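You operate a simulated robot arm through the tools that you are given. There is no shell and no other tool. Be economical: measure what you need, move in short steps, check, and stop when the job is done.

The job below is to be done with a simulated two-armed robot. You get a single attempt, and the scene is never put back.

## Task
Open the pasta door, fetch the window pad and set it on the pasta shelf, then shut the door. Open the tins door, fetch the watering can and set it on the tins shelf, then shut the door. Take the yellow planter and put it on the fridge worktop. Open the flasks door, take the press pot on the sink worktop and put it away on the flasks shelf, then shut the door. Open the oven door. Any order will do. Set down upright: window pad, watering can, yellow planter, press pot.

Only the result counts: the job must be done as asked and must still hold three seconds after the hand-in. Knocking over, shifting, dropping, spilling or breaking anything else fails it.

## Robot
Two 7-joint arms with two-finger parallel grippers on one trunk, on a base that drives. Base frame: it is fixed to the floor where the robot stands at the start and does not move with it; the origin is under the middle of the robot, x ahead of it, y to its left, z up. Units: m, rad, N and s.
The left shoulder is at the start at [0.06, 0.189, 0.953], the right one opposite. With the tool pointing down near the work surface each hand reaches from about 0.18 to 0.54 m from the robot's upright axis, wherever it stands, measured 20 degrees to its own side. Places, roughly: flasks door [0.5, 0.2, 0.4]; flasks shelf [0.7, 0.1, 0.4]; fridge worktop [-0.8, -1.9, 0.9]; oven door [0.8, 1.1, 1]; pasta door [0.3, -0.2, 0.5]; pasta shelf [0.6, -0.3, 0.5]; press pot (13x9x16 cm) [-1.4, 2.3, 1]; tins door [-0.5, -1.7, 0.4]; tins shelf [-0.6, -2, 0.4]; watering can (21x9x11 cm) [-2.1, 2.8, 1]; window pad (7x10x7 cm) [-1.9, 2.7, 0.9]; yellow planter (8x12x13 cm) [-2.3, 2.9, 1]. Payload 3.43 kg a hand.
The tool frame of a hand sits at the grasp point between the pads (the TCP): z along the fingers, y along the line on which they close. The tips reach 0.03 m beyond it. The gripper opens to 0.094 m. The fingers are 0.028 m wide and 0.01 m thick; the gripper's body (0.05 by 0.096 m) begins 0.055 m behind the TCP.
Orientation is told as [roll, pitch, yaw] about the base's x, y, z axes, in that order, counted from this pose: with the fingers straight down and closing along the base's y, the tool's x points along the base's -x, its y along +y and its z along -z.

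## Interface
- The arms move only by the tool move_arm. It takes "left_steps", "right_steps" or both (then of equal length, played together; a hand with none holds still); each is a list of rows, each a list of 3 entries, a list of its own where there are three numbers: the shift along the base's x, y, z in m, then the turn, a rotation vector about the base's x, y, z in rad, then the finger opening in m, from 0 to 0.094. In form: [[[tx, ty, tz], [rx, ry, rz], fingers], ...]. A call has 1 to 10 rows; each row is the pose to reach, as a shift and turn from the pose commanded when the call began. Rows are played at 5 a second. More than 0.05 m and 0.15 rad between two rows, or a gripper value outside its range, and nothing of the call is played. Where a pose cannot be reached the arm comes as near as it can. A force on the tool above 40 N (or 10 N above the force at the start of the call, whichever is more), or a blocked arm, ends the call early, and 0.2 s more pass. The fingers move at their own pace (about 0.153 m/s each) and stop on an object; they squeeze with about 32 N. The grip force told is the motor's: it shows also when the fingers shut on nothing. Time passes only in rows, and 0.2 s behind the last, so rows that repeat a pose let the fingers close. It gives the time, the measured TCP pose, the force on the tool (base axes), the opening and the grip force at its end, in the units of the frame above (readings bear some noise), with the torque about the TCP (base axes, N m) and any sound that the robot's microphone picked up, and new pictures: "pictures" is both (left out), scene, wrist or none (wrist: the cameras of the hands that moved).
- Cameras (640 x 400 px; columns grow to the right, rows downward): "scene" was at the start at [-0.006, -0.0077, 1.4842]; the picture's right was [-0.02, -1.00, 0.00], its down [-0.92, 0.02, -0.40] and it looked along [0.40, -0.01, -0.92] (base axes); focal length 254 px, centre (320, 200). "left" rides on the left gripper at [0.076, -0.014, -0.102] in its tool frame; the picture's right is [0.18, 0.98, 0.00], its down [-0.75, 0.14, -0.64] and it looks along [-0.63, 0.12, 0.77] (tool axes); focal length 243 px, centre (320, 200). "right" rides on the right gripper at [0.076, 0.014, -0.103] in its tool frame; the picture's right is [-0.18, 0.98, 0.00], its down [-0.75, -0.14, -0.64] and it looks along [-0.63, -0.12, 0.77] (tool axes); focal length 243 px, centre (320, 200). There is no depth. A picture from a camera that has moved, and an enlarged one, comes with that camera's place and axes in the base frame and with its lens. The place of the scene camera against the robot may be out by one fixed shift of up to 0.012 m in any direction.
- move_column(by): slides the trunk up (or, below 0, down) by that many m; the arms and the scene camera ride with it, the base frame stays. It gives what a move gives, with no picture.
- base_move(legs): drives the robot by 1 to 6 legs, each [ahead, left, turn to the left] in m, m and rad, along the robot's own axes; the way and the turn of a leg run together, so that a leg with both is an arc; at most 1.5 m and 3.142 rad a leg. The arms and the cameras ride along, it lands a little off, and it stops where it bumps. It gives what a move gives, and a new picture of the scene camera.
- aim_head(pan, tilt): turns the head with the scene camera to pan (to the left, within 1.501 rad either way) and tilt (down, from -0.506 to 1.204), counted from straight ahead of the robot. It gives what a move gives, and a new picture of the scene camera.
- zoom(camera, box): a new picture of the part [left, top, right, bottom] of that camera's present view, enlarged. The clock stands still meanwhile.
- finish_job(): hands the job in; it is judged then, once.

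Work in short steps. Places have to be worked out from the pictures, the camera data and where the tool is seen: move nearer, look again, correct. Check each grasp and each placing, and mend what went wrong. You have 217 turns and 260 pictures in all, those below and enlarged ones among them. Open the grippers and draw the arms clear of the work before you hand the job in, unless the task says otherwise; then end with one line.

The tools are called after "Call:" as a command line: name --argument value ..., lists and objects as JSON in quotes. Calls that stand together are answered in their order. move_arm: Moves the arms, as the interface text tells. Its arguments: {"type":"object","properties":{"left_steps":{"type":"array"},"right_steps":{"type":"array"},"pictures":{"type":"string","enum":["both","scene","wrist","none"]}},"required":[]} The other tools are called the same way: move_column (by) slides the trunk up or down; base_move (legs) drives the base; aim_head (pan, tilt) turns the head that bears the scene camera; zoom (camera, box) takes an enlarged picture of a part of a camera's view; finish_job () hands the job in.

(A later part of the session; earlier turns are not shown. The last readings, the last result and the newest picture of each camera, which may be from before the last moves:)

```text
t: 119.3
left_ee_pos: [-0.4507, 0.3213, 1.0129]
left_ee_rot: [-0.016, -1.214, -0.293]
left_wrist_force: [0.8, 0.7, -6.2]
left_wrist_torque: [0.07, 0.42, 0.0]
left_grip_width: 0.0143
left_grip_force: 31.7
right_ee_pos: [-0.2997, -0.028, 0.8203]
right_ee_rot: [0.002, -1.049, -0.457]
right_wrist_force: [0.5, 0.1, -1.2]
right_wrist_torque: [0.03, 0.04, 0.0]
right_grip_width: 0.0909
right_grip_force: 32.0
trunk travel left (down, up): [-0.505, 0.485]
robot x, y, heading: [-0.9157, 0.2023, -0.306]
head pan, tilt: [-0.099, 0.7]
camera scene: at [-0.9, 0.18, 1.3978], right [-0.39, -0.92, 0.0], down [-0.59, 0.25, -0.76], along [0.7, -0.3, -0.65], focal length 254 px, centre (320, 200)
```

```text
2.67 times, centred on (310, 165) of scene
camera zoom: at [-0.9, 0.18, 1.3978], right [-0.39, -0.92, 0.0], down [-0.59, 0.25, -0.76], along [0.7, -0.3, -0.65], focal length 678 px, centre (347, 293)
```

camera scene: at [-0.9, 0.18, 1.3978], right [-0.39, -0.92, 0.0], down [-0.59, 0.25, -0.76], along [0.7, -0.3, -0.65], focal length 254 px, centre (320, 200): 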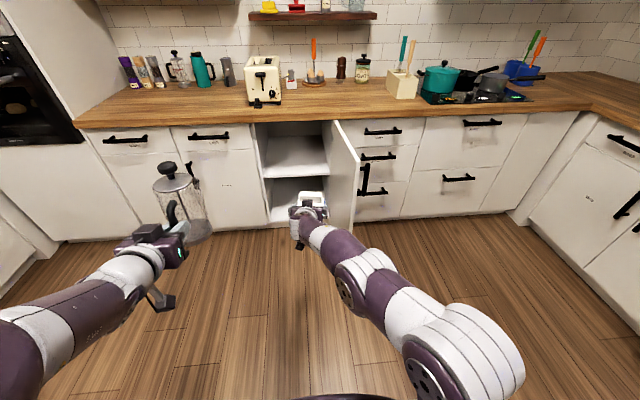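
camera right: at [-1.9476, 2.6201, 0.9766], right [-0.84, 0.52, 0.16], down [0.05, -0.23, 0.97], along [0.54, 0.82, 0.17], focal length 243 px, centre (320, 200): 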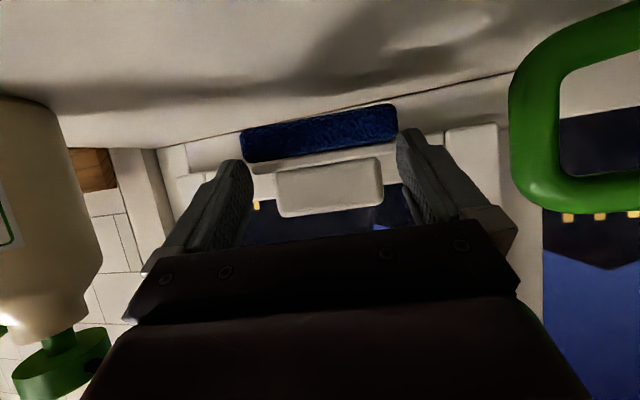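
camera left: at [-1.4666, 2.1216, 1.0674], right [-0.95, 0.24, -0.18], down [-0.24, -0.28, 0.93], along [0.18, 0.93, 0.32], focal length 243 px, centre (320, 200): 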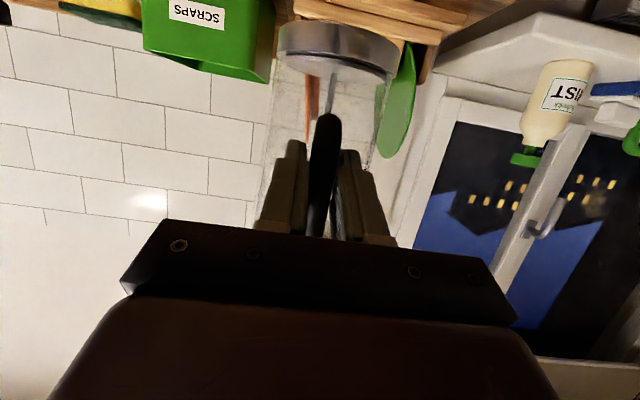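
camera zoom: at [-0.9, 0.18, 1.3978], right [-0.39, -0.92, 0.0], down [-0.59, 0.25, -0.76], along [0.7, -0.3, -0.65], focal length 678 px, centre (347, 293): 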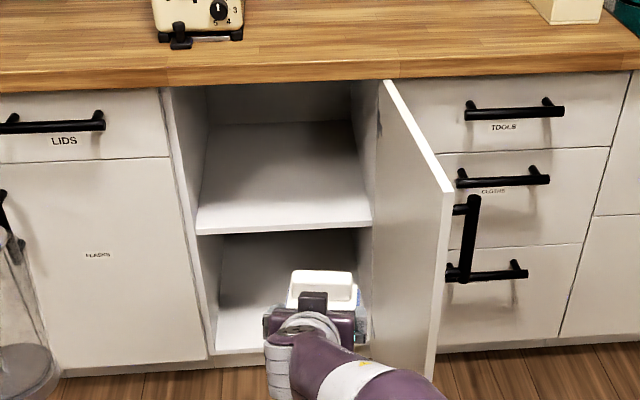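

Call:
zoom --camera "left" --box '[0, 0, 640, 400]'

```text
1.00 times, centred on (320, 200) of left
camera zoom: at [-0.5727, 0.3445, 0.9769], right [0.24, 0.96, -0.18], down [-0.28, 0.24, 0.93], along [0.93, -0.17, 0.32], focal length 243 px, centre (320, 200)
```

zoom: 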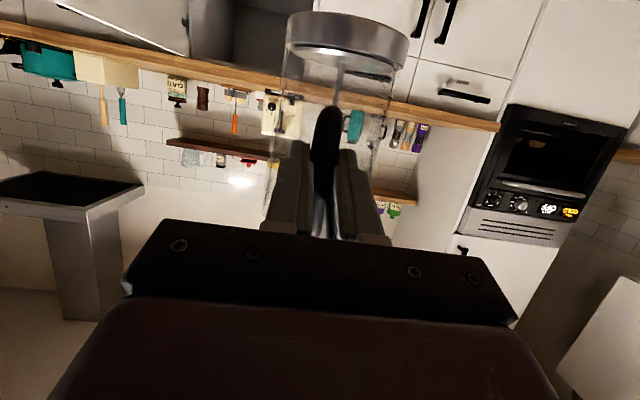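

Pot only shifted slightly; fine. Shelf surface z≈0.51, opening v∈[-0.27,0.11]. I lower the right hand, move it right in the robot frame, and raise the left; then sidestep left.

Call:
move_arm --left_steps '[[[0, 0, 0.02], [0, 0, 0], 0.0], [[0, 0, 0.04], [0, 0, 0], 0.0], [[0, 0, 0.06], [0, 0, 0], 0.0], [[0, 0, 0.08], [0, 0, 0], 0.0], [[0, 0, 0.1], [0, 0, 0], 0.0]]' --right_steps '[[[-0.006, -0.019, -0.036], [0, 0, 0], 0.0], [[-0.012, -0.038, -0.072], [0, 0, 0], 0.0], [[-0.018, -0.057, -0.108], [0, 0, 0], 0.0], [[-0.024, -0.076, -0.144], [0, 0, 0], 0.0], [[-0.03, -0.095, -0.18], [0, 0, 0], 0.0]]' --pictures "none"

Call:
base_move --legs '[[0, 0.14, 0], [0.5, 0, 0]]'

```text
t: 120.5
left_ee_pos: [-0.4512, 0.3207, 1.1104]
left_ee_rot: [-0.011, -1.213, -0.3]
left_wrist_force: [0.2, 0.5, -5.0]
left_wrist_torque: [0.09, 0.42, 0.0]
left_grip_width: 0.0143
left_grip_force: 32.4
right_ee_pos: [-0.3284, -0.1241, 0.6407]
right_ee_rot: [0.006, -1.05, -0.46]
right_wrist_force: [-0.1, 0.2, -0.6]
right_wrist_torque: [-0.02, -0.05, 0.02]
right_grip_width: 0.0
right_grip_force: 32.3
trunk travel left (down, up): [-0.505, 0.485]
robot x, y, heading: [-0.9164, 0.2032, -0.304]
head pan, tilt: [-0.099, 0.7]
```

```text
t: 124.1
left_ee_pos: [0.0213, 0.3216, 1.1081]
left_ee_rot: [-0.016, -1.207, -0.29]
left_wrist_force: [-0.3, -0.4, -5.1]
left_wrist_torque: [0.08, 0.46, 0.02]
left_grip_width: 0.0144
left_grip_force: 32.1
right_ee_pos: [0.1463, -0.1224, 0.64]
right_ee_rot: [0.004, -1.048, -0.455]
right_wrist_force: [0.8, -0.4, -0.3]
right_wrist_torque: [0.04, 0.0, -0.02]
right_grip_width: 0.0003
right_grip_force: 32.3
trunk travel left (down, up): [-0.505, 0.485]
robot x, y, heading: [-0.4429, 0.1989, -0.294]
head pan, tilt: [-0.099, 0.7]
stopped in leg 2: the robot was blocked; the commanded pose is now the measured one
camera scene: at [-0.4257, 0.1783, 1.3977], right [-0.39, -0.92, 0.0], down [-0.6, 0.25, -0.76], along [0.7, -0.3, -0.65], focal length 254 px, centre (320, 200)
```

scene: 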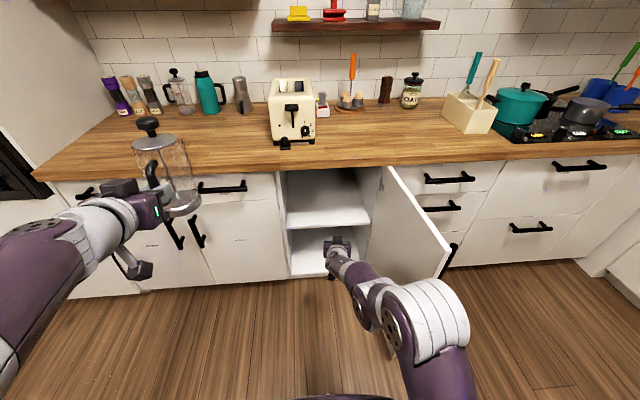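

The pad slipped out during the arm move (grip width 0). I look down to find it on the floor.

Call:
aim_head --pan -0.1 --tilt 1.2

Call:
zoom --camera "right" --box '[0, 0, 640, 400]'

```text
t: 125.0
left_ee_pos: [0.0187, 0.3224, 1.1098]
left_ee_rot: [-0.018, -1.214, -0.29]
left_wrist_force: [0.0, -0.7, -5.2]
left_wrist_torque: [0.09, 0.42, 0.02]
left_grip_width: 0.0143
left_grip_force: 31.9
right_ee_pos: [0.1444, -0.1228, 0.641]
right_ee_rot: [0.002, -1.048, -0.454]
right_wrist_force: [0.8, 0.1, 0.1]
right_wrist_torque: [0.05, -0.01, 0.01]
right_grip_width: 0.0001
right_grip_force: 32.0
trunk travel left (down, up): [-0.505, 0.485]
robot x, y, heading: [-0.4478, 0.2029, -0.3]
head pan, tilt: [-0.099, 1.201]
camera scene: at [-0.4556, 0.1904, 1.3619], right [-0.39, -0.92, 0.0], down [-0.86, 0.36, -0.36], along [0.33, -0.14, -0.93], focal length 254 px, centre (320, 200)
```

scene: 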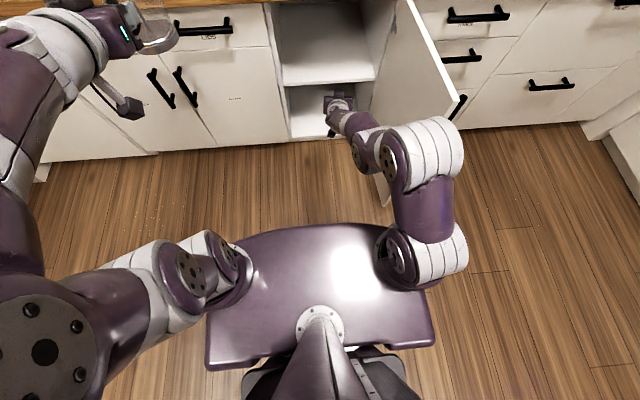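

```text
1.00 times, centred on (320, 200) of right
camera zoom: at [0.0358, -0.0545, 0.6264], right [0.51, 0.84, 0.16], down [-0.23, -0.05, 0.97], along [0.83, -0.53, 0.17], focal length 243 px, centre (320, 200)
```

zoom: 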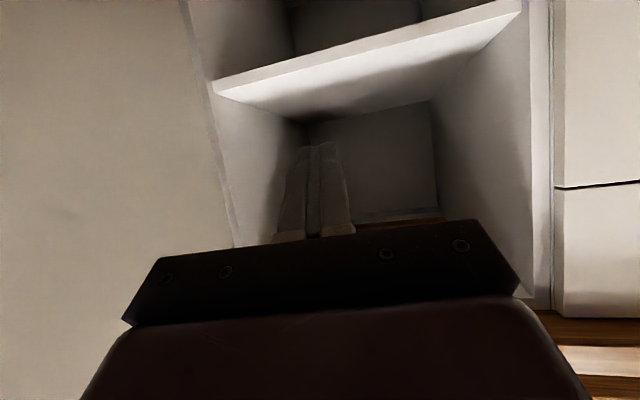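

The pad is hidden beneath my torso. I back away to find it.

Call:
base_move --legs '[[-0.5, 0, 0]]'

Call:
aim_head --pan 0 --tilt 1.0

```text
t: 128.0
left_ee_pos: [-0.4577, 0.4668, 1.111]
left_ee_rot: [-0.017, -1.213, -0.296]
left_wrist_force: [-0.2, -0.1, -6.1]
left_wrist_torque: [0.1, 0.47, 0.02]
left_grip_width: 0.0143
left_grip_force: 32.4
right_ee_pos: [-0.3348, 0.023, 0.6417]
right_ee_rot: [0.003, -1.052, -0.459]
right_wrist_force: [0.0, -0.6, 1.0]
right_wrist_torque: [0.0, 0.01, -0.04]
right_grip_width: 0.0
right_grip_force: 31.7
trunk travel left (down, up): [-0.505, 0.485]
robot x, y, heading: [-0.9212, 0.3511, -0.303]
head pan, tilt: [-0.099, 1.201]
camera scene: at [-0.9334, 0.3388, 1.3619], right [-0.39, -0.92, 0.0], down [-0.86, 0.37, -0.36], along [0.33, -0.14, -0.93], focal length 254 px, centre (320, 200)
```

scene: 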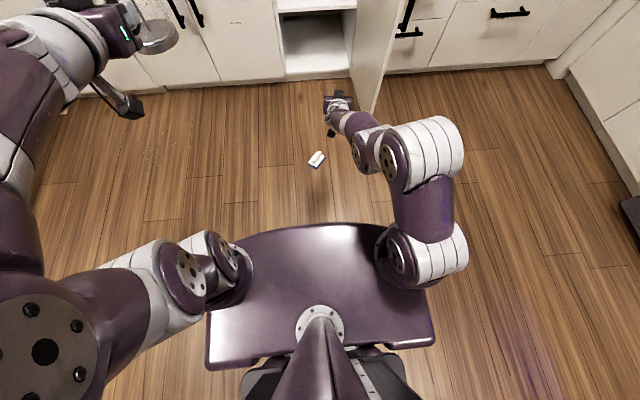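

```text
t: 128.7
left_ee_pos: [-0.4574, 0.4677, 1.1105]
left_ee_rot: [-0.015, -1.211, -0.295]
left_wrist_force: [-0.7, -0.4, -6.0]
left_wrist_torque: [0.08, 0.45, -0.05]
left_grip_width: 0.0145
left_grip_force: 32.1
right_ee_pos: [-0.3335, 0.0237, 0.6403]
right_ee_rot: [0.005, -1.049, -0.459]
right_wrist_force: [0.4, -0.6, 0.1]
right_wrist_torque: [0.02, 0.04, -0.02]
right_grip_width: 0.0002
right_grip_force: 32.1
trunk travel left (down, up): [-0.505, 0.485]
robot x, y, heading: [-0.9222, 0.349, -0.304]
head pan, tilt: [0.0, 1.0]
camera scene: at [-0.9176, 0.3396, 1.3744], right [-0.3, -0.95, 0.0], down [-0.8, 0.25, -0.54], along [0.51, -0.16, -0.84], focal length 254 px, centre (320, 200)
```

scene: 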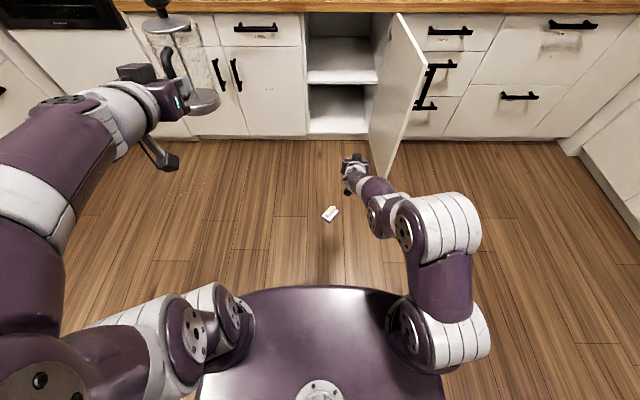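

The pad lies upright on the floor at ≈(-0.185, 0.045). Zoom to see its orientation.

Call:
zoom --camera "scene" --box '[290, 188, 370, 238]'

```text
8.00 times, centred on (330, 213) of scene
camera zoom: at [-0.9176, 0.3396, 1.3744], right [-0.3, -0.95, 0.0], down [-0.8, 0.25, -0.54], along [0.51, -0.16, -0.84], focal length 2034 px, centre (240, 96)
```

zoom: 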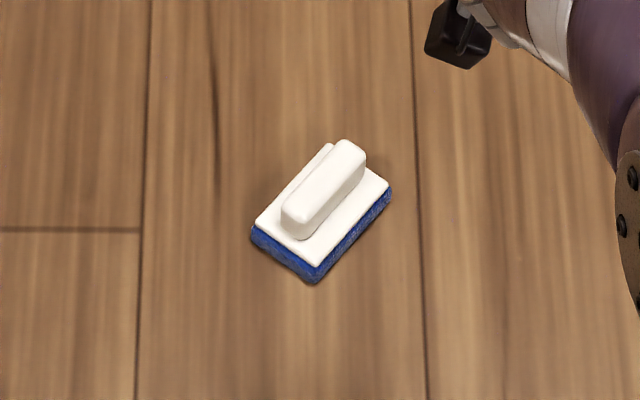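

It landed upright; its narrow ridge (≈2 cm × 8.5 cm) is the right thing to grip, along its length (heading ≈ -0.93). I circle to line up with that direction.

Call:
base_move --legs '[[0, 0.33, 0], [0, 0, -0.546], [0.15, 0.17, 0]]'

Call:
move_column --by -0.35

Call:
aim_head --pan 0 --tilt 0.9

```text
t: 133.7
left_ee_pos: [-0.1416, 0.5207, 1.1078]
left_ee_rot: [-0.017, -1.211, -0.832]
left_wrist_force: [0.0, -0.2, -5.7]
left_wrist_torque: [0.31, 0.32, -0.01]
left_grip_width: 0.0145
left_grip_force: 32.2
right_ee_pos: [-0.2646, 0.0766, 0.6416]
right_ee_rot: [0.003, -1.048, -0.997]
right_wrist_force: [-0.6, -0.2, 0.8]
right_wrist_torque: [0.01, -0.01, -0.03]
right_grip_width: 0.0
right_grip_force: 32.4
trunk travel left (down, up): [-0.505, 0.485]
robot x, y, heading: [-0.6008, 0.6588, -0.845]
head pan, tilt: [0.0, 1.0]
camera scene: at [-0.5991, 0.6437, 1.3744], right [-0.75, -0.67, 0.0], down [-0.56, 0.63, -0.54], along [0.36, -0.4, -0.84], focal length 254 px, centre (320, 200)
```

scene: 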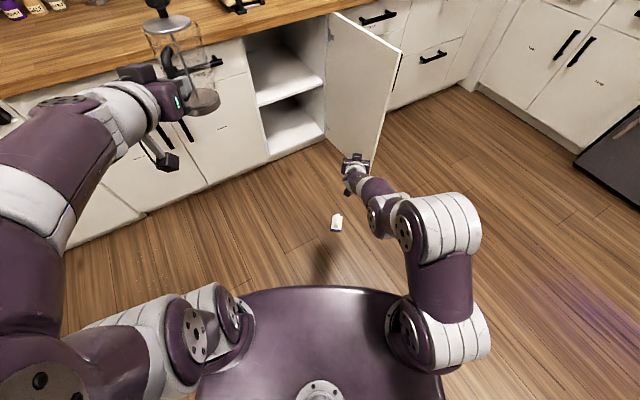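

```text
t: 137.1
left_ee_pos: [-0.1424, 0.5212, 0.7599]
left_ee_rot: [-0.015, -1.211, -0.832]
left_wrist_force: [-0.1, 0.1, -5.5]
left_wrist_torque: [0.29, 0.36, 0.02]
left_grip_width: 0.0146
left_grip_force: 32.1
right_ee_pos: [-0.2649, 0.0757, 0.2911]
right_ee_rot: [0.003, -1.05, -0.999]
right_wrist_force: [-0.2, -0.9, 0.3]
right_wrist_torque: [-0.03, 0.01, 0.01]
right_grip_width: 0.0
right_grip_force: 32.0
trunk travel left (down, up): [-0.155, 0.835]
robot x, y, heading: [-0.6002, 0.6523, -0.841]
head pan, tilt: [0.0, 1.0]
```

```text
t: 137.7
left_ee_pos: [-0.1426, 0.5209, 0.76]
left_ee_rot: [-0.017, -1.211, -0.835]
left_wrist_force: [-0.1, -0.3, -5.1]
left_wrist_torque: [0.32, 0.33, 0.01]
left_grip_width: 0.0145
left_grip_force: 32.1
right_ee_pos: [-0.2652, 0.0759, 0.2901]
right_ee_rot: [0.003, -1.049, -0.998]
right_wrist_force: [-0.8, -0.1, 1.3]
right_wrist_torque: [0.01, 0.0, 0.04]
right_grip_width: 0.0001
right_grip_force: 31.7
trunk travel left (down, up): [-0.155, 0.835]
robot x, y, heading: [-0.6024, 0.6597, -0.844]
head pan, tilt: [0.0, 0.901]
camera scene: at [-0.5968, 0.6395, 1.0317], right [-0.75, -0.67, 0.0], down [-0.52, 0.59, -0.62], along [0.41, -0.46, -0.78], focal length 254 px, centre (320, 200)
```

scene: 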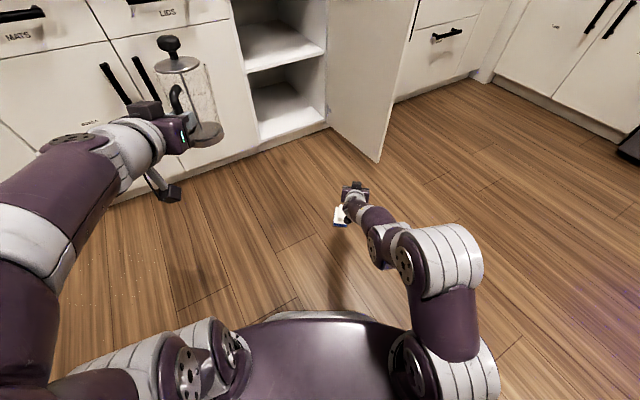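

Pad centre ≈(-0.21, 0.056). I drive 0.12 closer, then set the hand over it with a steeper pitch and open fingers.

Call:
base_move --legs '[[0.12, 0, 0]]'

Call:
move_arm --right_steps '[[[-0.015, 0.025, -0.02], [0.08, 0.05, 0.02], 0.05], [[-0.03, 0.05, -0.04], [0.16, 0.1, 0.04], 0.07], [[-0.045, 0.075, -0.06], [0.235, 0.152, 0.07], 0.07], [[-0.055, 0.095, -0.1], [0.235, 0.152, 0.07], 0.07]]'

```text
t: 139.0
left_ee_pos: [-0.0624, 0.431, 0.7589]
left_ee_rot: [-0.015, -1.21, -0.834]
left_wrist_force: [-0.2, 0.6, -5.4]
left_wrist_torque: [0.3, 0.28, 0.01]
left_grip_width: 0.0144
left_grip_force: 32.2
right_ee_pos: [-0.1858, -0.0142, 0.2909]
right_ee_rot: [0.004, -1.048, -0.997]
right_wrist_force: [0.2, 0.0, -0.6]
right_wrist_torque: [0.0, -0.02, -0.02]
right_grip_width: 0.0001
right_grip_force: 31.8
trunk travel left (down, up): [-0.155, 0.835]
robot x, y, heading: [-0.5211, 0.5672, -0.837]
head pan, tilt: [0.0, 0.901]
camera scene: at [-0.5169, 0.5499, 1.0317], right [-0.75, -0.67, 0.0], down [-0.52, 0.58, -0.62], along [0.41, -0.46, -0.78], focal length 254 px, centre (320, 200)
```

scene: 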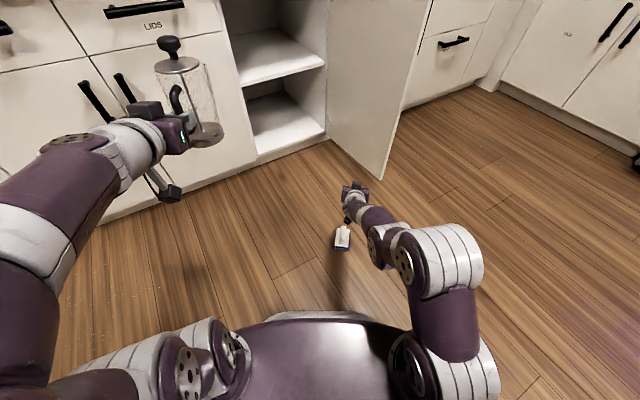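

```text
t: 140.0
left_ee_pos: [-0.0624, 0.4313, 0.7609]
left_ee_rot: [-0.017, -1.211, -0.835]
left_wrist_force: [0.8, 0.1, -5.3]
left_wrist_torque: [0.3, 0.33, -0.02]
left_grip_width: 0.0142
left_grip_force: 31.4
right_ee_pos: [-0.239, 0.0809, 0.1903]
right_ee_rot: [0.014, -0.77, -0.939]
right_wrist_force: [-0.4, 1.0, -0.3]
right_wrist_torque: [0.02, 0.0, 0.03]
right_grip_width: 0.0698
right_grip_force: 0.1
trunk travel left (down, up): [-0.155, 0.835]
robot x, y, heading: [-0.5214, 0.566, -0.842]
head pan, tilt: [0.0, 0.901]
camera scene: at [-0.517, 0.55, 1.0317], right [-0.75, -0.67, 0.0], down [-0.52, 0.58, -0.62], along [0.41, -0.46, -0.78], focal length 254 px, centre (320, 200)
camera right: at [-0.3049, 0.1903, 0.2109], right [0.86, 0.48, 0.14], down [-0.07, -0.17, 0.98], along [0.5, -0.86, -0.11], focal length 243 px, centre (320, 200)
```

scene: 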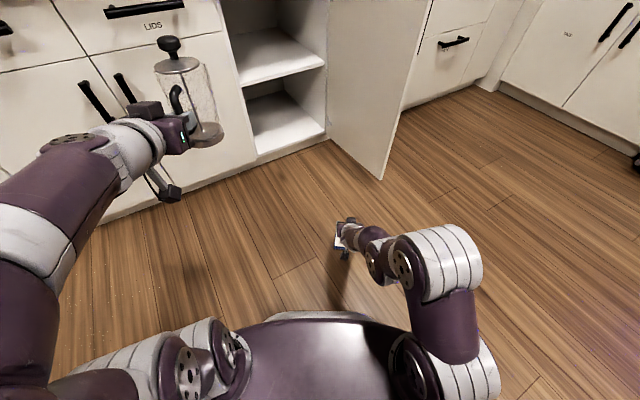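
right: 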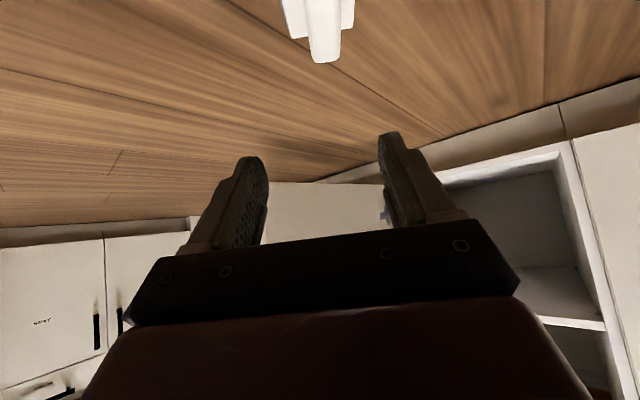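

Ridge is ~1.2 cm left and 3 cm ahead of the TCP. Descend onto it and close.

Call:
move_arm --right_steps '[[[0.015, -0.01, -0.04], [0, 0, 0], 0.07], [[0.0295, -0.019, -0.08], [0, 0, 0], 0.07], [[0.0295, -0.019, -0.125], [0, 0, 0], 0.07]]' --pictures "wrist"

```text
t: 140.8
left_ee_pos: [-0.0624, 0.4321, 0.7596]
left_ee_rot: [-0.016, -1.212, -0.834]
left_wrist_force: [-0.3, 0.4, -4.5]
left_wrist_torque: [0.32, 0.3, 0.01]
left_grip_width: 0.0144
left_grip_force: 32.0
right_ee_pos: [-0.2099, 0.0635, 0.0653]
right_ee_rot: [0.017, -0.771, -0.938]
right_wrist_force: [-0.4, 0.2, 0.5]
right_wrist_torque: [0.01, 0.02, -0.02]
right_grip_width: 0.0699
right_grip_force: 0.1
trunk travel left (down, up): [-0.155, 0.835]
robot x, y, heading: [-0.5213, 0.5666, -0.845]
head pan, tilt: [0.0, 0.901]
camera right: at [-0.2751, 0.1722, 0.0867], right [0.86, 0.48, 0.14], down [-0.07, -0.17, 0.98], along [0.5, -0.86, -0.11], focal length 243 px, centre (320, 200)
```

right: 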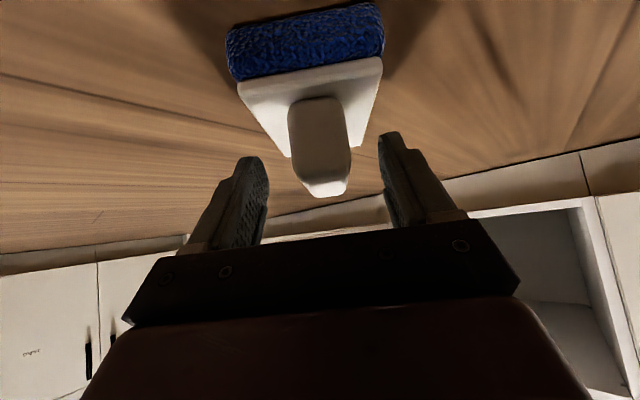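

Centred; nudge 1.5 cm further along the ridge and close.

Call:
move_arm --right_steps '[[[0.01, -0.014, -0.004], [0, 0, 0], 0.07], [[0.01, -0.014, -0.004], [0, 0, 0], 0.0], [[0.01, -0.014, -0.004], [0, 0, 0], 0.0], [[0.01, -0.014, -0.004], [0, 0, 0], 0.0]]' --pictures "none"

Call:
move_arm --right_steps '[[[0, 0, 0.03], [0, 0, 0], 0.0], [[0, 0, 0.06], [0, 0, 0], 0.0]]' --pictures "wrist"

```text
t: 141.8
left_ee_pos: [-0.062, 0.4308, 0.7597]
left_ee_rot: [-0.016, -1.212, -0.837]
left_wrist_force: [0.1, 0.4, -5.6]
left_wrist_torque: [0.31, 0.3, 0.02]
left_grip_width: 0.0146
left_grip_force: 32.6
right_ee_pos: [-0.1993, 0.0487, 0.0618]
right_ee_rot: [0.015, -0.771, -0.937]
right_wrist_force: [-0.1, 1.4, 1.5]
right_wrist_torque: [-0.09, 0.01, -0.02]
right_grip_width: 0.0296
right_grip_force: 31.7
trunk travel left (down, up): [-0.155, 0.835]
robot x, y, heading: [-0.5227, 0.5664, -0.844]
head pan, tilt: [0.0, 0.901]
```

```text
t: 142.4
left_ee_pos: [-0.0622, 0.4316, 0.7593]
left_ee_rot: [-0.016, -1.212, -0.834]
left_wrist_force: [0.4, 0.1, -5.8]
left_wrist_torque: [0.32, 0.34, -0.01]
left_grip_width: 0.0144
left_grip_force: 32.5
right_ee_pos: [-0.2011, 0.0465, 0.1227]
right_ee_rot: [0.015, -0.77, -0.937]
right_wrist_force: [-0.9, -0.2, -1.2]
right_wrist_torque: [0.0, -0.02, 0.01]
right_grip_width: 0.0293
right_grip_force: 32.6
trunk travel left (down, up): [-0.155, 0.835]
robot x, y, heading: [-0.5241, 0.5671, -0.843]
head pan, tilt: [0.0, 0.901]
camera right: at [-0.2653, 0.1558, 0.1435], right [0.86, 0.48, 0.14], down [-0.06, -0.17, 0.98], along [0.5, -0.86, -0.11], focal length 243 px, centre (320, 200)
```

right: 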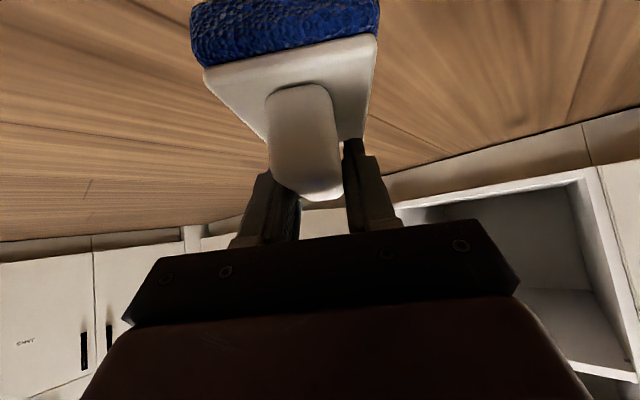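

Firm grip now (2.9 cm across the ridge). Raise the hand and trunk, turn to face the cupboard, and sidestep in line with the opening.

Call:
move_arm --right_steps '[[[0, 0, 0.04], [0, 0, 0], 0.0], [[0, 0, 0.08], [0, 0, 0], 0.0], [[0, 0, 0.12], [0, 0, 0], 0.0]]' --pictures "none"

Call:
move_column --by 0.41

Call:
base_move --legs '[[0, 0, 0.528], [0, -0.36, 0]]'

```text
t: 143.2
left_ee_pos: [-0.0634, 0.4311, 0.7587]
left_ee_rot: [-0.017, -1.21, -0.835]
left_wrist_force: [-0.3, 0.1, -5.2]
left_wrist_torque: [0.3, 0.33, -0.01]
left_grip_width: 0.0144
left_grip_force: 31.5
right_ee_pos: [-0.1997, 0.0472, 0.2438]
right_ee_rot: [0.016, -0.767, -0.939]
right_wrist_force: [-0.7, -0.1, -1.1]
right_wrist_torque: [-0.01, 0.01, -0.06]
right_grip_width: 0.0295
right_grip_force: 31.8
trunk travel left (down, up): [-0.155, 0.835]
robot x, y, heading: [-0.5218, 0.5682, -0.848]
head pan, tilt: [0.0, 0.901]
```

```text
refused: 0.41 is not a number from -0.4 to 0.4
```

```text
t: 146.9
left_ee_pos: [-0.1685, 0.3402, 0.7598]
left_ee_rot: [-0.015, -1.21, -0.314]
left_wrist_force: [-0.1, 0.3, -4.9]
left_wrist_torque: [0.12, 0.43, -0.01]
left_grip_width: 0.0143
left_grip_force: 32.0
right_ee_pos: [-0.0947, -0.0631, 0.2429]
right_ee_rot: [0.017, -0.769, -0.419]
right_wrist_force: [0.3, -0.1, -1.1]
right_wrist_torque: [-0.03, -0.04, 0.03]
right_grip_width: 0.0298
right_grip_force: 31.8
trunk travel left (down, up): [-0.155, 0.835]
robot x, y, heading: [-0.6341, 0.2319, -0.326]
head pan, tilt: [0.0, 0.901]
camera scene: at [-0.625, 0.2186, 1.0317], right [-0.32, -0.95, 0.0], down [-0.74, 0.25, -0.62], along [0.59, -0.2, -0.78], focal length 254 px, centre (320, 200)
```

scene: 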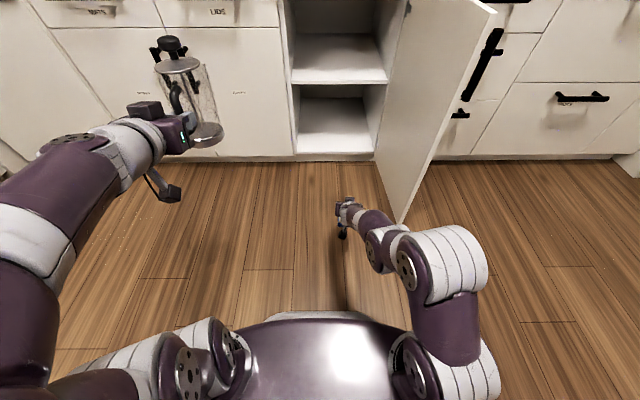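

Call:
move_column --by 0.4

Call:
aim_head --pan -0.05 --tilt 0.85

```text
t: 150.8
left_ee_pos: [-0.1676, 0.3391, 1.1607]
left_ee_rot: [-0.017, -1.211, -0.315]
left_wrist_force: [-0.3, -0.1, -4.6]
left_wrist_torque: [0.08, 0.46, 0.02]
left_grip_width: 0.0145
left_grip_force: 31.4
right_ee_pos: [-0.095, -0.0631, 0.6428]
right_ee_rot: [0.016, -0.769, -0.42]
right_wrist_force: [0.4, 0.1, -0.7]
right_wrist_torque: [0.0, 0.02, 0.01]
right_grip_width: 0.0295
right_grip_force: 31.5
trunk travel left (down, up): [-0.555, 0.435]
robot x, y, heading: [-0.6364, 0.2308, -0.323]
head pan, tilt: [0.0, 0.901]
```

```text
t: 151.4
left_ee_pos: [-0.168, 0.3395, 1.1589]
left_ee_rot: [-0.016, -1.211, -0.315]
left_wrist_force: [0.2, -0.1, -6.6]
left_wrist_torque: [0.1, 0.46, 0.01]
left_grip_width: 0.0145
left_grip_force: 31.8
right_ee_pos: [-0.094, -0.0627, 0.6435]
right_ee_rot: [0.015, -0.769, -0.418]
right_wrist_force: [-0.3, 0.8, -1.7]
right_wrist_torque: [-0.03, -0.03, -0.02]
right_grip_width: 0.0297
right_grip_force: 32.3
trunk travel left (down, up): [-0.555, 0.435]
robot x, y, heading: [-0.6381, 0.2324, -0.324]
head pan, tilt: [-0.051, 0.85]
camera scene: at [-0.6235, 0.214, 1.4355], right [-0.36, -0.93, 0.0], down [-0.7, 0.27, -0.66], along [0.61, -0.24, -0.75], focal length 254 px, centre (320, 200)
```

scene: 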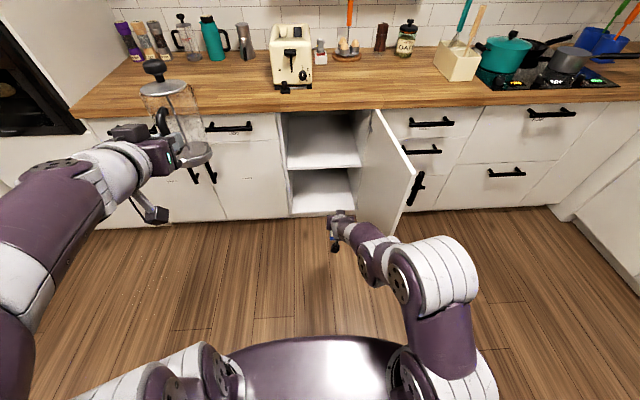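

Hand is in line with the opening. I sidestep left 0.07 for elbow clearance from the door and drive in partway.

Call:
base_move --legs '[[0, 0.07, 0.01], [0.36, 0, 0]]'

Call:
zoom --camera "right" --box '[0, 0, 640, 400]'

```text
t: 154.3
left_ee_pos: [0.1975, 0.3017, 1.1591]
left_ee_rot: [-0.016, -1.211, -0.3]
left_wrist_force: [0.9, -0.6, -5.7]
left_wrist_torque: [0.09, 0.47, 0.04]
left_grip_width: 0.0144
left_grip_force: 31.9
right_ee_pos: [0.2763, -0.1007, 0.6419]
right_ee_rot: [0.017, -0.77, -0.403]
right_wrist_force: [-0.7, 0.0, -1.2]
right_wrist_torque: [-0.01, 0.0, 0.01]
right_grip_width: 0.0297
right_grip_force: 32.5
trunk travel left (down, up): [-0.555, 0.435]
robot x, y, heading: [-0.2701, 0.1845, -0.308]
head pan, tilt: [-0.051, 0.85]
camera scene: at [-0.2565, 0.1691, 1.4356], right [-0.35, -0.94, 0.0], down [-0.7, 0.26, -0.66], along [0.62, -0.23, -0.75], focal length 254 px, centre (320, 200)
```

scene: 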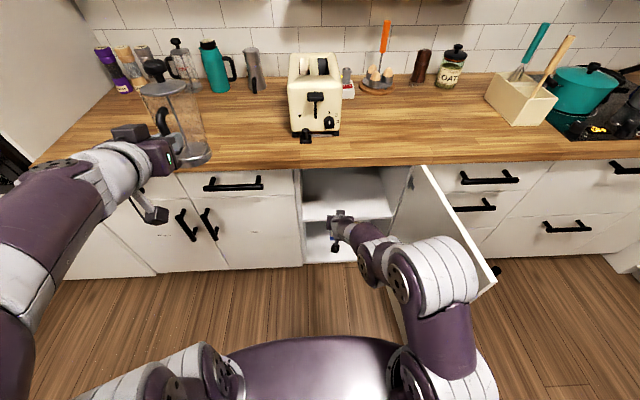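

```text
1.00 times, centred on (320, 200) of right
camera zoom: at [0.1637, -0.0388, 0.6642], right [0.5, 0.86, 0.14], down [0.03, -0.18, 0.98], along [0.87, -0.49, -0.11], focal length 243 px, centre (320, 200)
```

zoom: 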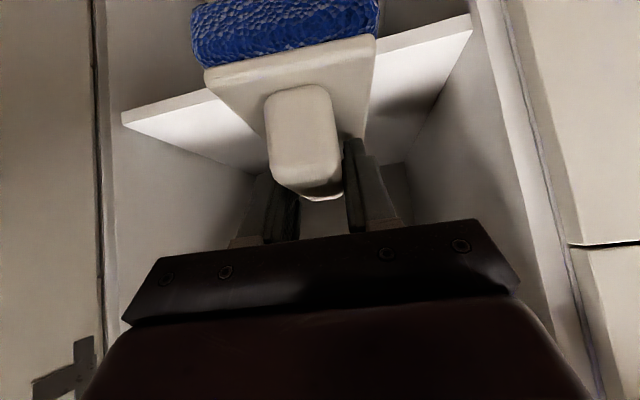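

Opening is clear and the shelf surface is at z≈0.51. Drive in 0.17 more, then lower gently.

Call:
base_move --legs '[[0.17, 0, 0]]'

Call:
move_arm --right_steps '[[[0, 0, -0.02], [0, 0, 0], 0.0], [[0, 0, -0.04], [0, 0, 0], 0.0], [[0, 0, -0.055], [0, 0, 0], 0.0]]' --pictures "wrist"

```text
t: 155.8
left_ee_pos: [0.3631, 0.2492, 1.1581]
left_ee_rot: [-0.015, -1.21, -0.3]
left_wrist_force: [0.8, -0.9, -5.1]
left_wrist_torque: [0.1, 0.45, -0.02]
left_grip_width: 0.0144
left_grip_force: 32.4
right_ee_pos: [0.4408, -0.1533, 0.6426]
right_ee_rot: [0.016, -0.769, -0.403]
right_wrist_force: [-0.3, 0.7, -0.9]
right_wrist_torque: [-0.03, 0.02, 0.02]
right_grip_width: 0.0298
right_grip_force: 32.4
trunk travel left (down, up): [-0.555, 0.435]
robot x, y, heading: [-0.106, 0.1326, -0.314]
head pan, tilt: [-0.051, 0.85]
camera scene: at [-0.0909, 0.1164, 1.4355], right [-0.35, -0.94, 0.0], down [-0.7, 0.26, -0.66], along [0.62, -0.23, -0.75], focal length 254 px, centre (320, 200)
```

scene: 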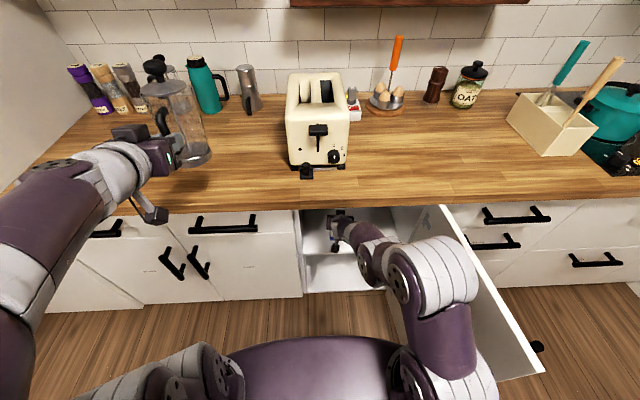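

```text
t: 156.6
left_ee_pos: [0.3619, 0.2487, 1.1592]
left_ee_rot: [-0.016, -1.213, -0.301]
left_wrist_force: [0.8, -0.2, -6.1]
left_wrist_torque: [0.08, 0.47, 0.0]
left_grip_width: 0.0144
left_grip_force: 31.7
right_ee_pos: [0.4417, -0.1525, 0.5876]
right_ee_rot: [0.016, -0.77, -0.401]
right_wrist_force: [0.1, -0.1, -1.3]
right_wrist_torque: [-0.01, 0.01, -0.03]
right_grip_width: 0.0296
right_grip_force: 32.0
trunk travel left (down, up): [-0.555, 0.435]
robot x, y, heading: [-0.1046, 0.134, -0.31]
head pan, tilt: [-0.051, 0.85]
camera right: at [0.3296, -0.0921, 0.6088], right [0.5, 0.86, 0.14], down [0.03, -0.18, 0.98], along [0.87, -0.48, -0.11], focal length 243 px, centre (320, 200)
```

right: 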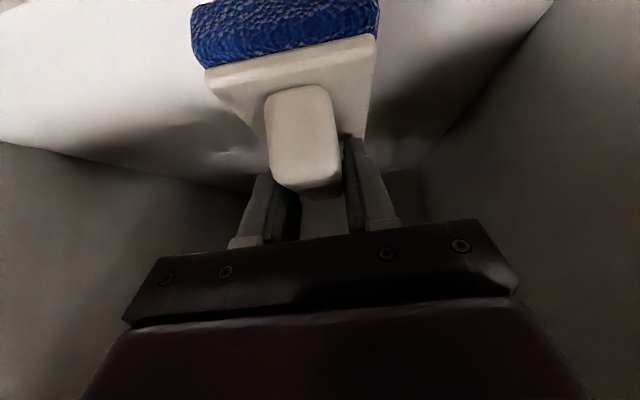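

Call:
move_arm --right_steps '[[[0, 0, -0.005], [0, 0, 0], 0.0], [[0, 0, -0.01], [0, 0, 0], 0.0], [[0, 0, -0.015], [0, 0, 0], 0.0]]' --pictures "none"

```text
t: 157.4
left_ee_pos: [0.3609, 0.2487, 1.1592]
left_ee_rot: [-0.017, -1.213, -0.3]
left_wrist_force: [-0.3, -0.8, -5.3]
left_wrist_torque: [0.09, 0.43, 0.02]
left_grip_width: 0.0145
left_grip_force: 32.3
right_ee_pos: [0.4412, -0.1516, 0.5726]
right_ee_rot: [0.016, -0.77, -0.404]
right_wrist_force: [0.8, 0.7, -1.9]
right_wrist_torque: [0.02, -0.01, 0.0]
right_grip_width: 0.0294
right_grip_force: 31.6
trunk travel left (down, up): [-0.555, 0.435]
robot x, y, heading: [-0.1059, 0.1294, -0.309]
head pan, tilt: [-0.051, 0.85]
```

Call:
move_arm --right_steps '[[[0, 0, -0.004], [0, 0, 0], 0.0], [[0, 0, -0.008], [0, 0, 0], 0.0], [[0, 0, -0.012], [0, 0, 0], 0.0]]' --pictures "none"

```text
t: 158.2
left_ee_pos: [0.3602, 0.2485, 1.1594]
left_ee_rot: [-0.015, -1.211, -0.301]
left_wrist_force: [0.3, 0.1, -5.4]
left_wrist_torque: [0.08, 0.48, 0.02]
left_grip_width: 0.0146
left_grip_force: 32.1
right_ee_pos: [0.4401, -0.1523, 0.5607]
right_ee_rot: [0.016, -0.773, -0.404]
right_wrist_force: [-1.0, 0.4, 5.5]
right_wrist_torque: [-0.32, -0.06, -0.11]
right_grip_width: 0.0294
right_grip_force: 32.3
trunk travel left (down, up): [-0.555, 0.435]
robot x, y, heading: [-0.104, 0.1339, -0.314]
head pan, tilt: [-0.051, 0.85]
```

Contact with the shelf (force +5.5 N). Open and rise, then check.

Call:
move_arm --right_steps '[[[0, 0, 0], [0, 0, 0], 0.06], [[0, 0, 0], [0, 0, 0], 0.06], [[-0.01, 0.003, 0.03], [0, 0, 0], 0.06], [[-0.03, 0.01, 0.06], [0, 0, 0], 0.06], [[-0.06, 0.02, 0.075], [0, 0, 0], 0.06]]' --pictures "wrist"

```text
t: 159.4
left_ee_pos: [0.3611, 0.2502, 1.1592]
left_ee_rot: [-0.016, -1.212, -0.299]
left_wrist_force: [-0.2, 0.0, -5.4]
left_wrist_torque: [0.1, 0.43, -0.01]
left_grip_width: 0.0145
left_grip_force: 32.1
right_ee_pos: [0.3796, -0.1322, 0.6377]
right_ee_rot: [0.016, -0.77, -0.403]
right_wrist_force: [0.2, -0.2, 0.1]
right_wrist_torque: [0.01, -0.08, 0.0]
right_grip_width: 0.0603
right_grip_force: 0.2
trunk travel left (down, up): [-0.555, 0.435]
robot x, y, heading: [-0.1034, 0.1324, -0.307]
head pan, tilt: [-0.051, 0.85]
camera right: at [0.2683, -0.0718, 0.659], right [0.5, 0.86, 0.14], down [0.03, -0.18, 0.98], along [0.87, -0.48, -0.11], focal length 243 px, centre (320, 200)
```

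right: 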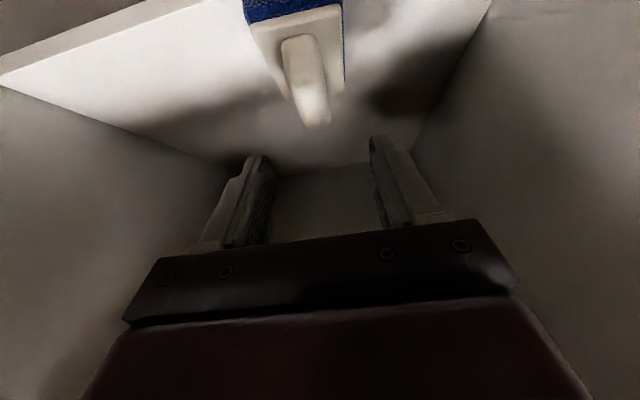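

Pad is standing on the shelf. I back out straight, then step right past the door edge with the fist closed.

Call:
base_move --legs '[[-0.62, 0, 0], [0, -0.5, 0]]'

Call:
move_arm --right_steps '[[[0, 0, 0], [0, 0, 0], 0.0], [[0, 0, 0], [0, 0, 0], 0.0]]' --pictures "none"

```text
t: 165.4
left_ee_pos: [-0.3738, -0.0466, 1.1597]
left_ee_rot: [-0.014, -1.209, -0.305]
left_wrist_force: [-0.4, 0.7, -5.3]
left_wrist_torque: [0.11, 0.44, -0.03]
left_grip_width: 0.0144
left_grip_force: 32.2
right_ee_pos: [-0.3549, -0.4281, 0.6356]
right_ee_rot: [0.019, -0.77, -0.408]
right_wrist_force: [0.2, -0.3, -0.6]
right_wrist_torque: [0.02, -0.04, 0.0]
right_grip_width: 0.0599
right_grip_force: 0.0
trunk travel left (down, up): [-0.555, 0.435]
robot x, y, heading: [-0.8355, -0.1616, -0.308]
head pan, tilt: [-0.051, 0.85]
camera scene: at [-0.8273, -0.1767, 1.4356], right [-0.35, -0.94, 0.0], down [-0.7, 0.27, -0.66], along [0.62, -0.23, -0.75], focal length 254 px, centre (320, 200)
```

scene: 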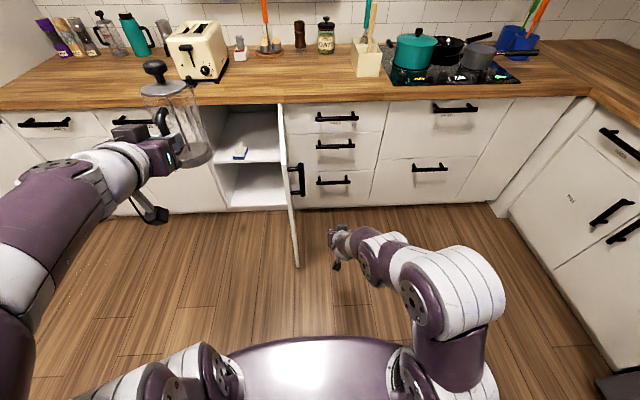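

```text
t: 166.0
left_ee_pos: [-0.3729, -0.0463, 1.159]
left_ee_rot: [-0.014, -1.209, -0.304]
left_wrist_force: [-0.2, -0.2, -4.8]
left_wrist_torque: [0.09, 0.44, 0.01]
left_grip_width: 0.0146
left_grip_force: 32.3
right_ee_pos: [-0.3552, -0.4285, 0.6377]
right_ee_rot: [0.015, -0.77, -0.407]
right_wrist_force: [0.3, -0.1, -0.2]
right_wrist_torque: [-0.01, 0.0, 0.0]
right_grip_width: 0.0
right_grip_force: 31.9
trunk travel left (down, up): [-0.555, 0.435]
robot x, y, heading: [-0.8353, -0.1613, -0.315]
head pan, tilt: [-0.051, 0.85]
```

Pad seen on the shelf. Now push the door shut: enter beside it, then sweep left and forward following its arc.

Call:
base_move --legs '[[0.27, 0, 0], [0, 0.24, 0], [0.05, 0.15, 0]]'

```text
t: 170.3
left_ee_pos: [0.0482, 0.2239, 1.1583]
left_ee_rot: [-0.016, -1.21, -0.305]
left_wrist_force: [0.9, 0.3, -5.5]
left_wrist_torque: [0.08, 0.47, -0.01]
left_grip_width: 0.0143
left_grip_force: 32.1
right_ee_pos: [0.0633, -0.1588, 0.6372]
right_ee_rot: [0.015, -0.769, -0.411]
right_wrist_force: [0.3, -0.6, 0.1]
right_wrist_torque: [-0.02, 0.02, -0.01]
right_grip_width: 0.0
right_grip_force: 32.1
trunk travel left (down, up): [-0.555, 0.435]
robot x, y, heading: [-0.4241, 0.109, -0.316]
head pan, tilt: [-0.051, 0.85]
camera scene: at [-0.4068, 0.0957, 1.4356], right [-0.36, -0.93, 0.0], down [-0.7, 0.27, -0.66], along [0.62, -0.24, -0.75], focal length 254 px, centre (320, 200)
```

scene: 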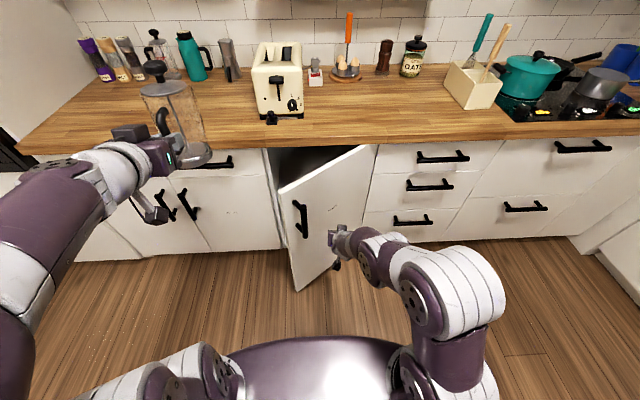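

Works. Continue closing.

Call:
base_move --legs '[[0.12, 0.1, 0], [0.1, 0.03, 0]]'

```text
t: 172.4
left_ee_pos: [0.2981, 0.2769, 1.1582]
left_ee_rot: [-0.016, -1.21, -0.307]
left_wrist_force: [-0.5, -0.3, -5.4]
left_wrist_torque: [0.09, 0.47, -0.01]
left_grip_width: 0.0145
left_grip_force: 32.1
right_ee_pos: [0.3145, -0.1054, 0.6368]
right_ee_rot: [0.016, -0.766, -0.413]
right_wrist_force: [-0.3, 0.3, -0.4]
right_wrist_torque: [-0.01, 0.03, -0.01]
right_grip_width: 0.0
right_grip_force: 31.8
trunk travel left (down, up): [-0.555, 0.435]
robot x, y, heading: [-0.1706, 0.1629, -0.318]
head pan, tilt: [-0.051, 0.85]
camera scene: at [-0.1569, 0.1488, 1.4356], right [-0.36, -0.93, 0.0], down [-0.7, 0.27, -0.66], along [0.62, -0.24, -0.75], focal length 254 px, centre (320, 200)
```

scene: 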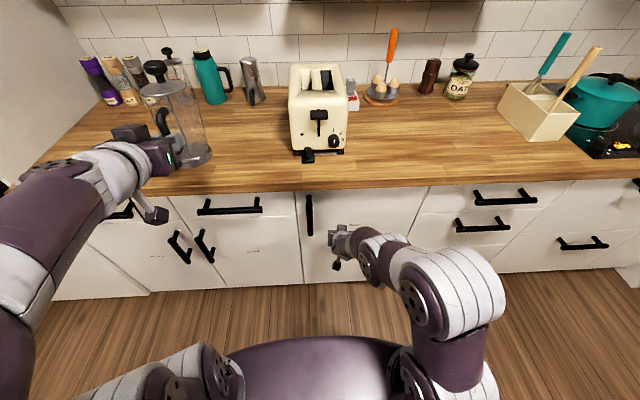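

Call:
move_arm --right_steps '[[[0.0145, -0.0045, 0], [0, 0, 0], 0.0], [[0.0285, -0.009, 0], [0, 0, 0], 0.0], [[0.038, -0.012, 0], [0, 0, 0], 0.0]]' --pictures "none"

Call:
zoom --camera "scene" --box '[140, 170, 460, 310]'

```text
t: 173.0
left_ee_pos: [0.294, 0.279, 1.1587]
left_ee_rot: [-0.017, -1.211, -0.305]
left_wrist_force: [0.4, -0.3, -5.1]
left_wrist_torque: [0.09, 0.46, 0.02]
left_grip_width: 0.0144
left_grip_force: 32.0
right_ee_pos: [0.3281, -0.1091, 0.632]
right_ee_rot: [0.014, -0.75, -0.407]
right_wrist_force: [-19.0, 7.0, 8.3]
right_wrist_torque: [0.03, 0.12, -0.05]
right_grip_width: 0.0
right_grip_force: 31.8
trunk travel left (down, up): [-0.555, 0.435]
robot x, y, heading: [-0.1715, 0.1655, -0.314]
head pan, tilt: [-0.051, 0.85]
stopped in row 2 (right hand): the force on the tool passed its limit (the readings are from after the stop); the commanded pose is now the measured one
```

```text
2.00 times, centred on (300, 240) of scene
camera zoom: at [-0.162, 0.1506, 1.4359], right [-0.36, -0.93, 0.0], down [-0.7, 0.27, -0.66], along [0.62, -0.24, -0.75], focal length 508 px, centre (360, 120)
```

zoom: 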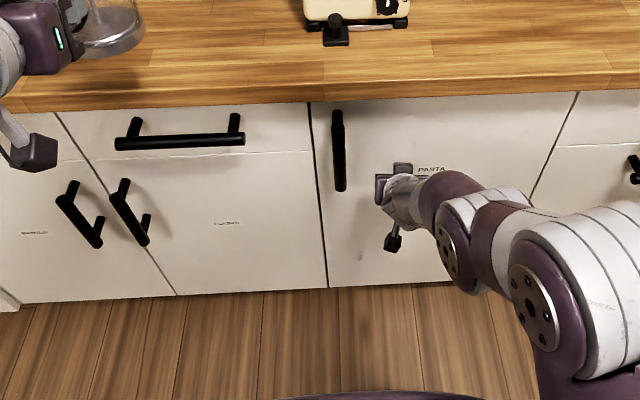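

Pasta door is shut firmly. The flasks handle is at ≈ v 0.50, z 0.48–0.67, u 0.325. I back off, flatten the right hand's pitch, open it and sidestep left to that handle.

Call:
base_move --legs '[[-0.3, 0, 0], [0, 0.5, 0]]'

Call:
move_arm --right_steps '[[[0, 0, -0.018], [-0.045, -0.14, 0.03], 0.05], [[0, 0, -0.036], [-0.09, -0.28, 0.06], 0.094], [[0, 0, -0.055], [-0.137, -0.42, 0.09], 0.094]]'

```text
t: 177.7
left_ee_pos: [0.1659, 0.8484, 1.1577]
left_ee_rot: [-0.019, -1.211, -0.309]
left_wrist_force: [-0.2, 0.8, -5.5]
left_wrist_torque: [0.06, 0.44, -0.01]
left_grip_width: 0.0147
left_grip_force: 31.8
right_ee_pos: [0.1988, 0.4602, 0.6321]
right_ee_rot: [0.012, -0.751, -0.409]
right_wrist_force: [1.1, -0.2, -0.4]
right_wrist_torque: [0.01, 0.0, -0.03]
right_grip_width: 0.0001
right_grip_force: 32.1
trunk travel left (down, up): [-0.555, 0.435]
robot x, y, heading: [-0.3043, 0.7407, -0.316]
head pan, tilt: [-0.051, 0.85]
camera scene: at [-0.2891, 0.7223, 1.4356], right [-0.36, -0.93, 0.0], down [-0.7, 0.27, -0.66], along [0.62, -0.24, -0.75], focal length 254 px, centre (320, 200)
```

scene: 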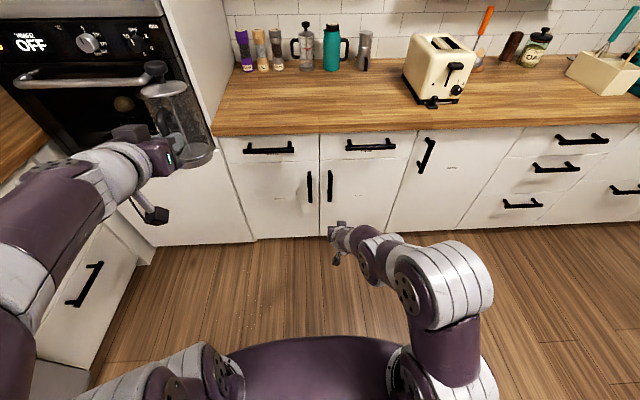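

```text
t: 178.4
left_ee_pos: [0.1654, 0.8488, 1.1595]
left_ee_rot: [-0.015, -1.209, -0.311]
left_wrist_force: [0.2, -0.2, -5.2]
left_wrist_torque: [0.1, 0.46, 0.01]
left_grip_width: 0.0146
left_grip_force: 32.1
right_ee_pos: [0.2063, 0.4537, 0.5804]
right_ee_rot: [-0.015, -1.191, -0.282]
right_wrist_force: [-0.2, -0.1, -0.6]
right_wrist_torque: [0.01, 0.0, 0.01]
right_grip_width: 0.094
right_grip_force: 0.0
right hand out of reach, approached as far as the arm can: row 3
trunk travel left (down, up): [-0.555, 0.435]
robot x, y, heading: [-0.298, 0.7382, -0.321]
head pan, tilt: [-0.051, 0.85]
camera scene: at [-0.2885, 0.7207, 1.4356], right [-0.36, -0.93, 0.0], down [-0.7, 0.27, -0.66], along [0.61, -0.24, -0.75], focal length 254 px, centre (320, 200)
camera right: at [0.0925, 0.5029, 0.5476], right [0.35, 0.92, 0.17], down [-0.34, -0.04, 0.94], along [0.87, -0.39, 0.3], focal length 243 px, centre (320, 200)
```

scene: 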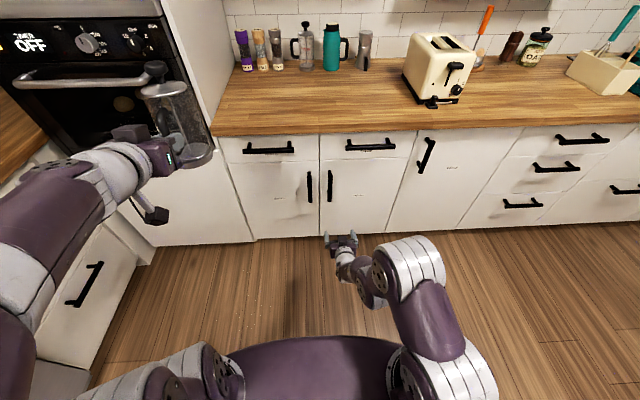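
right: 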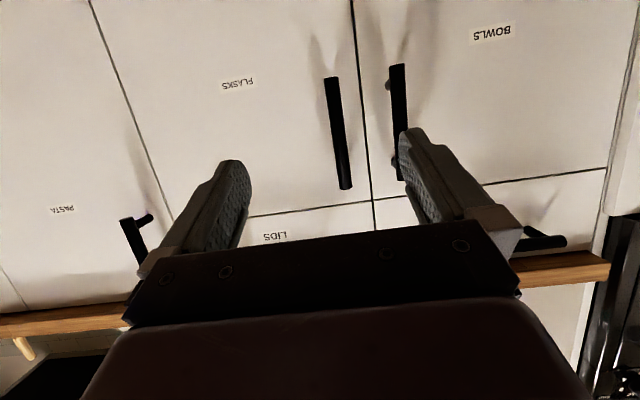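

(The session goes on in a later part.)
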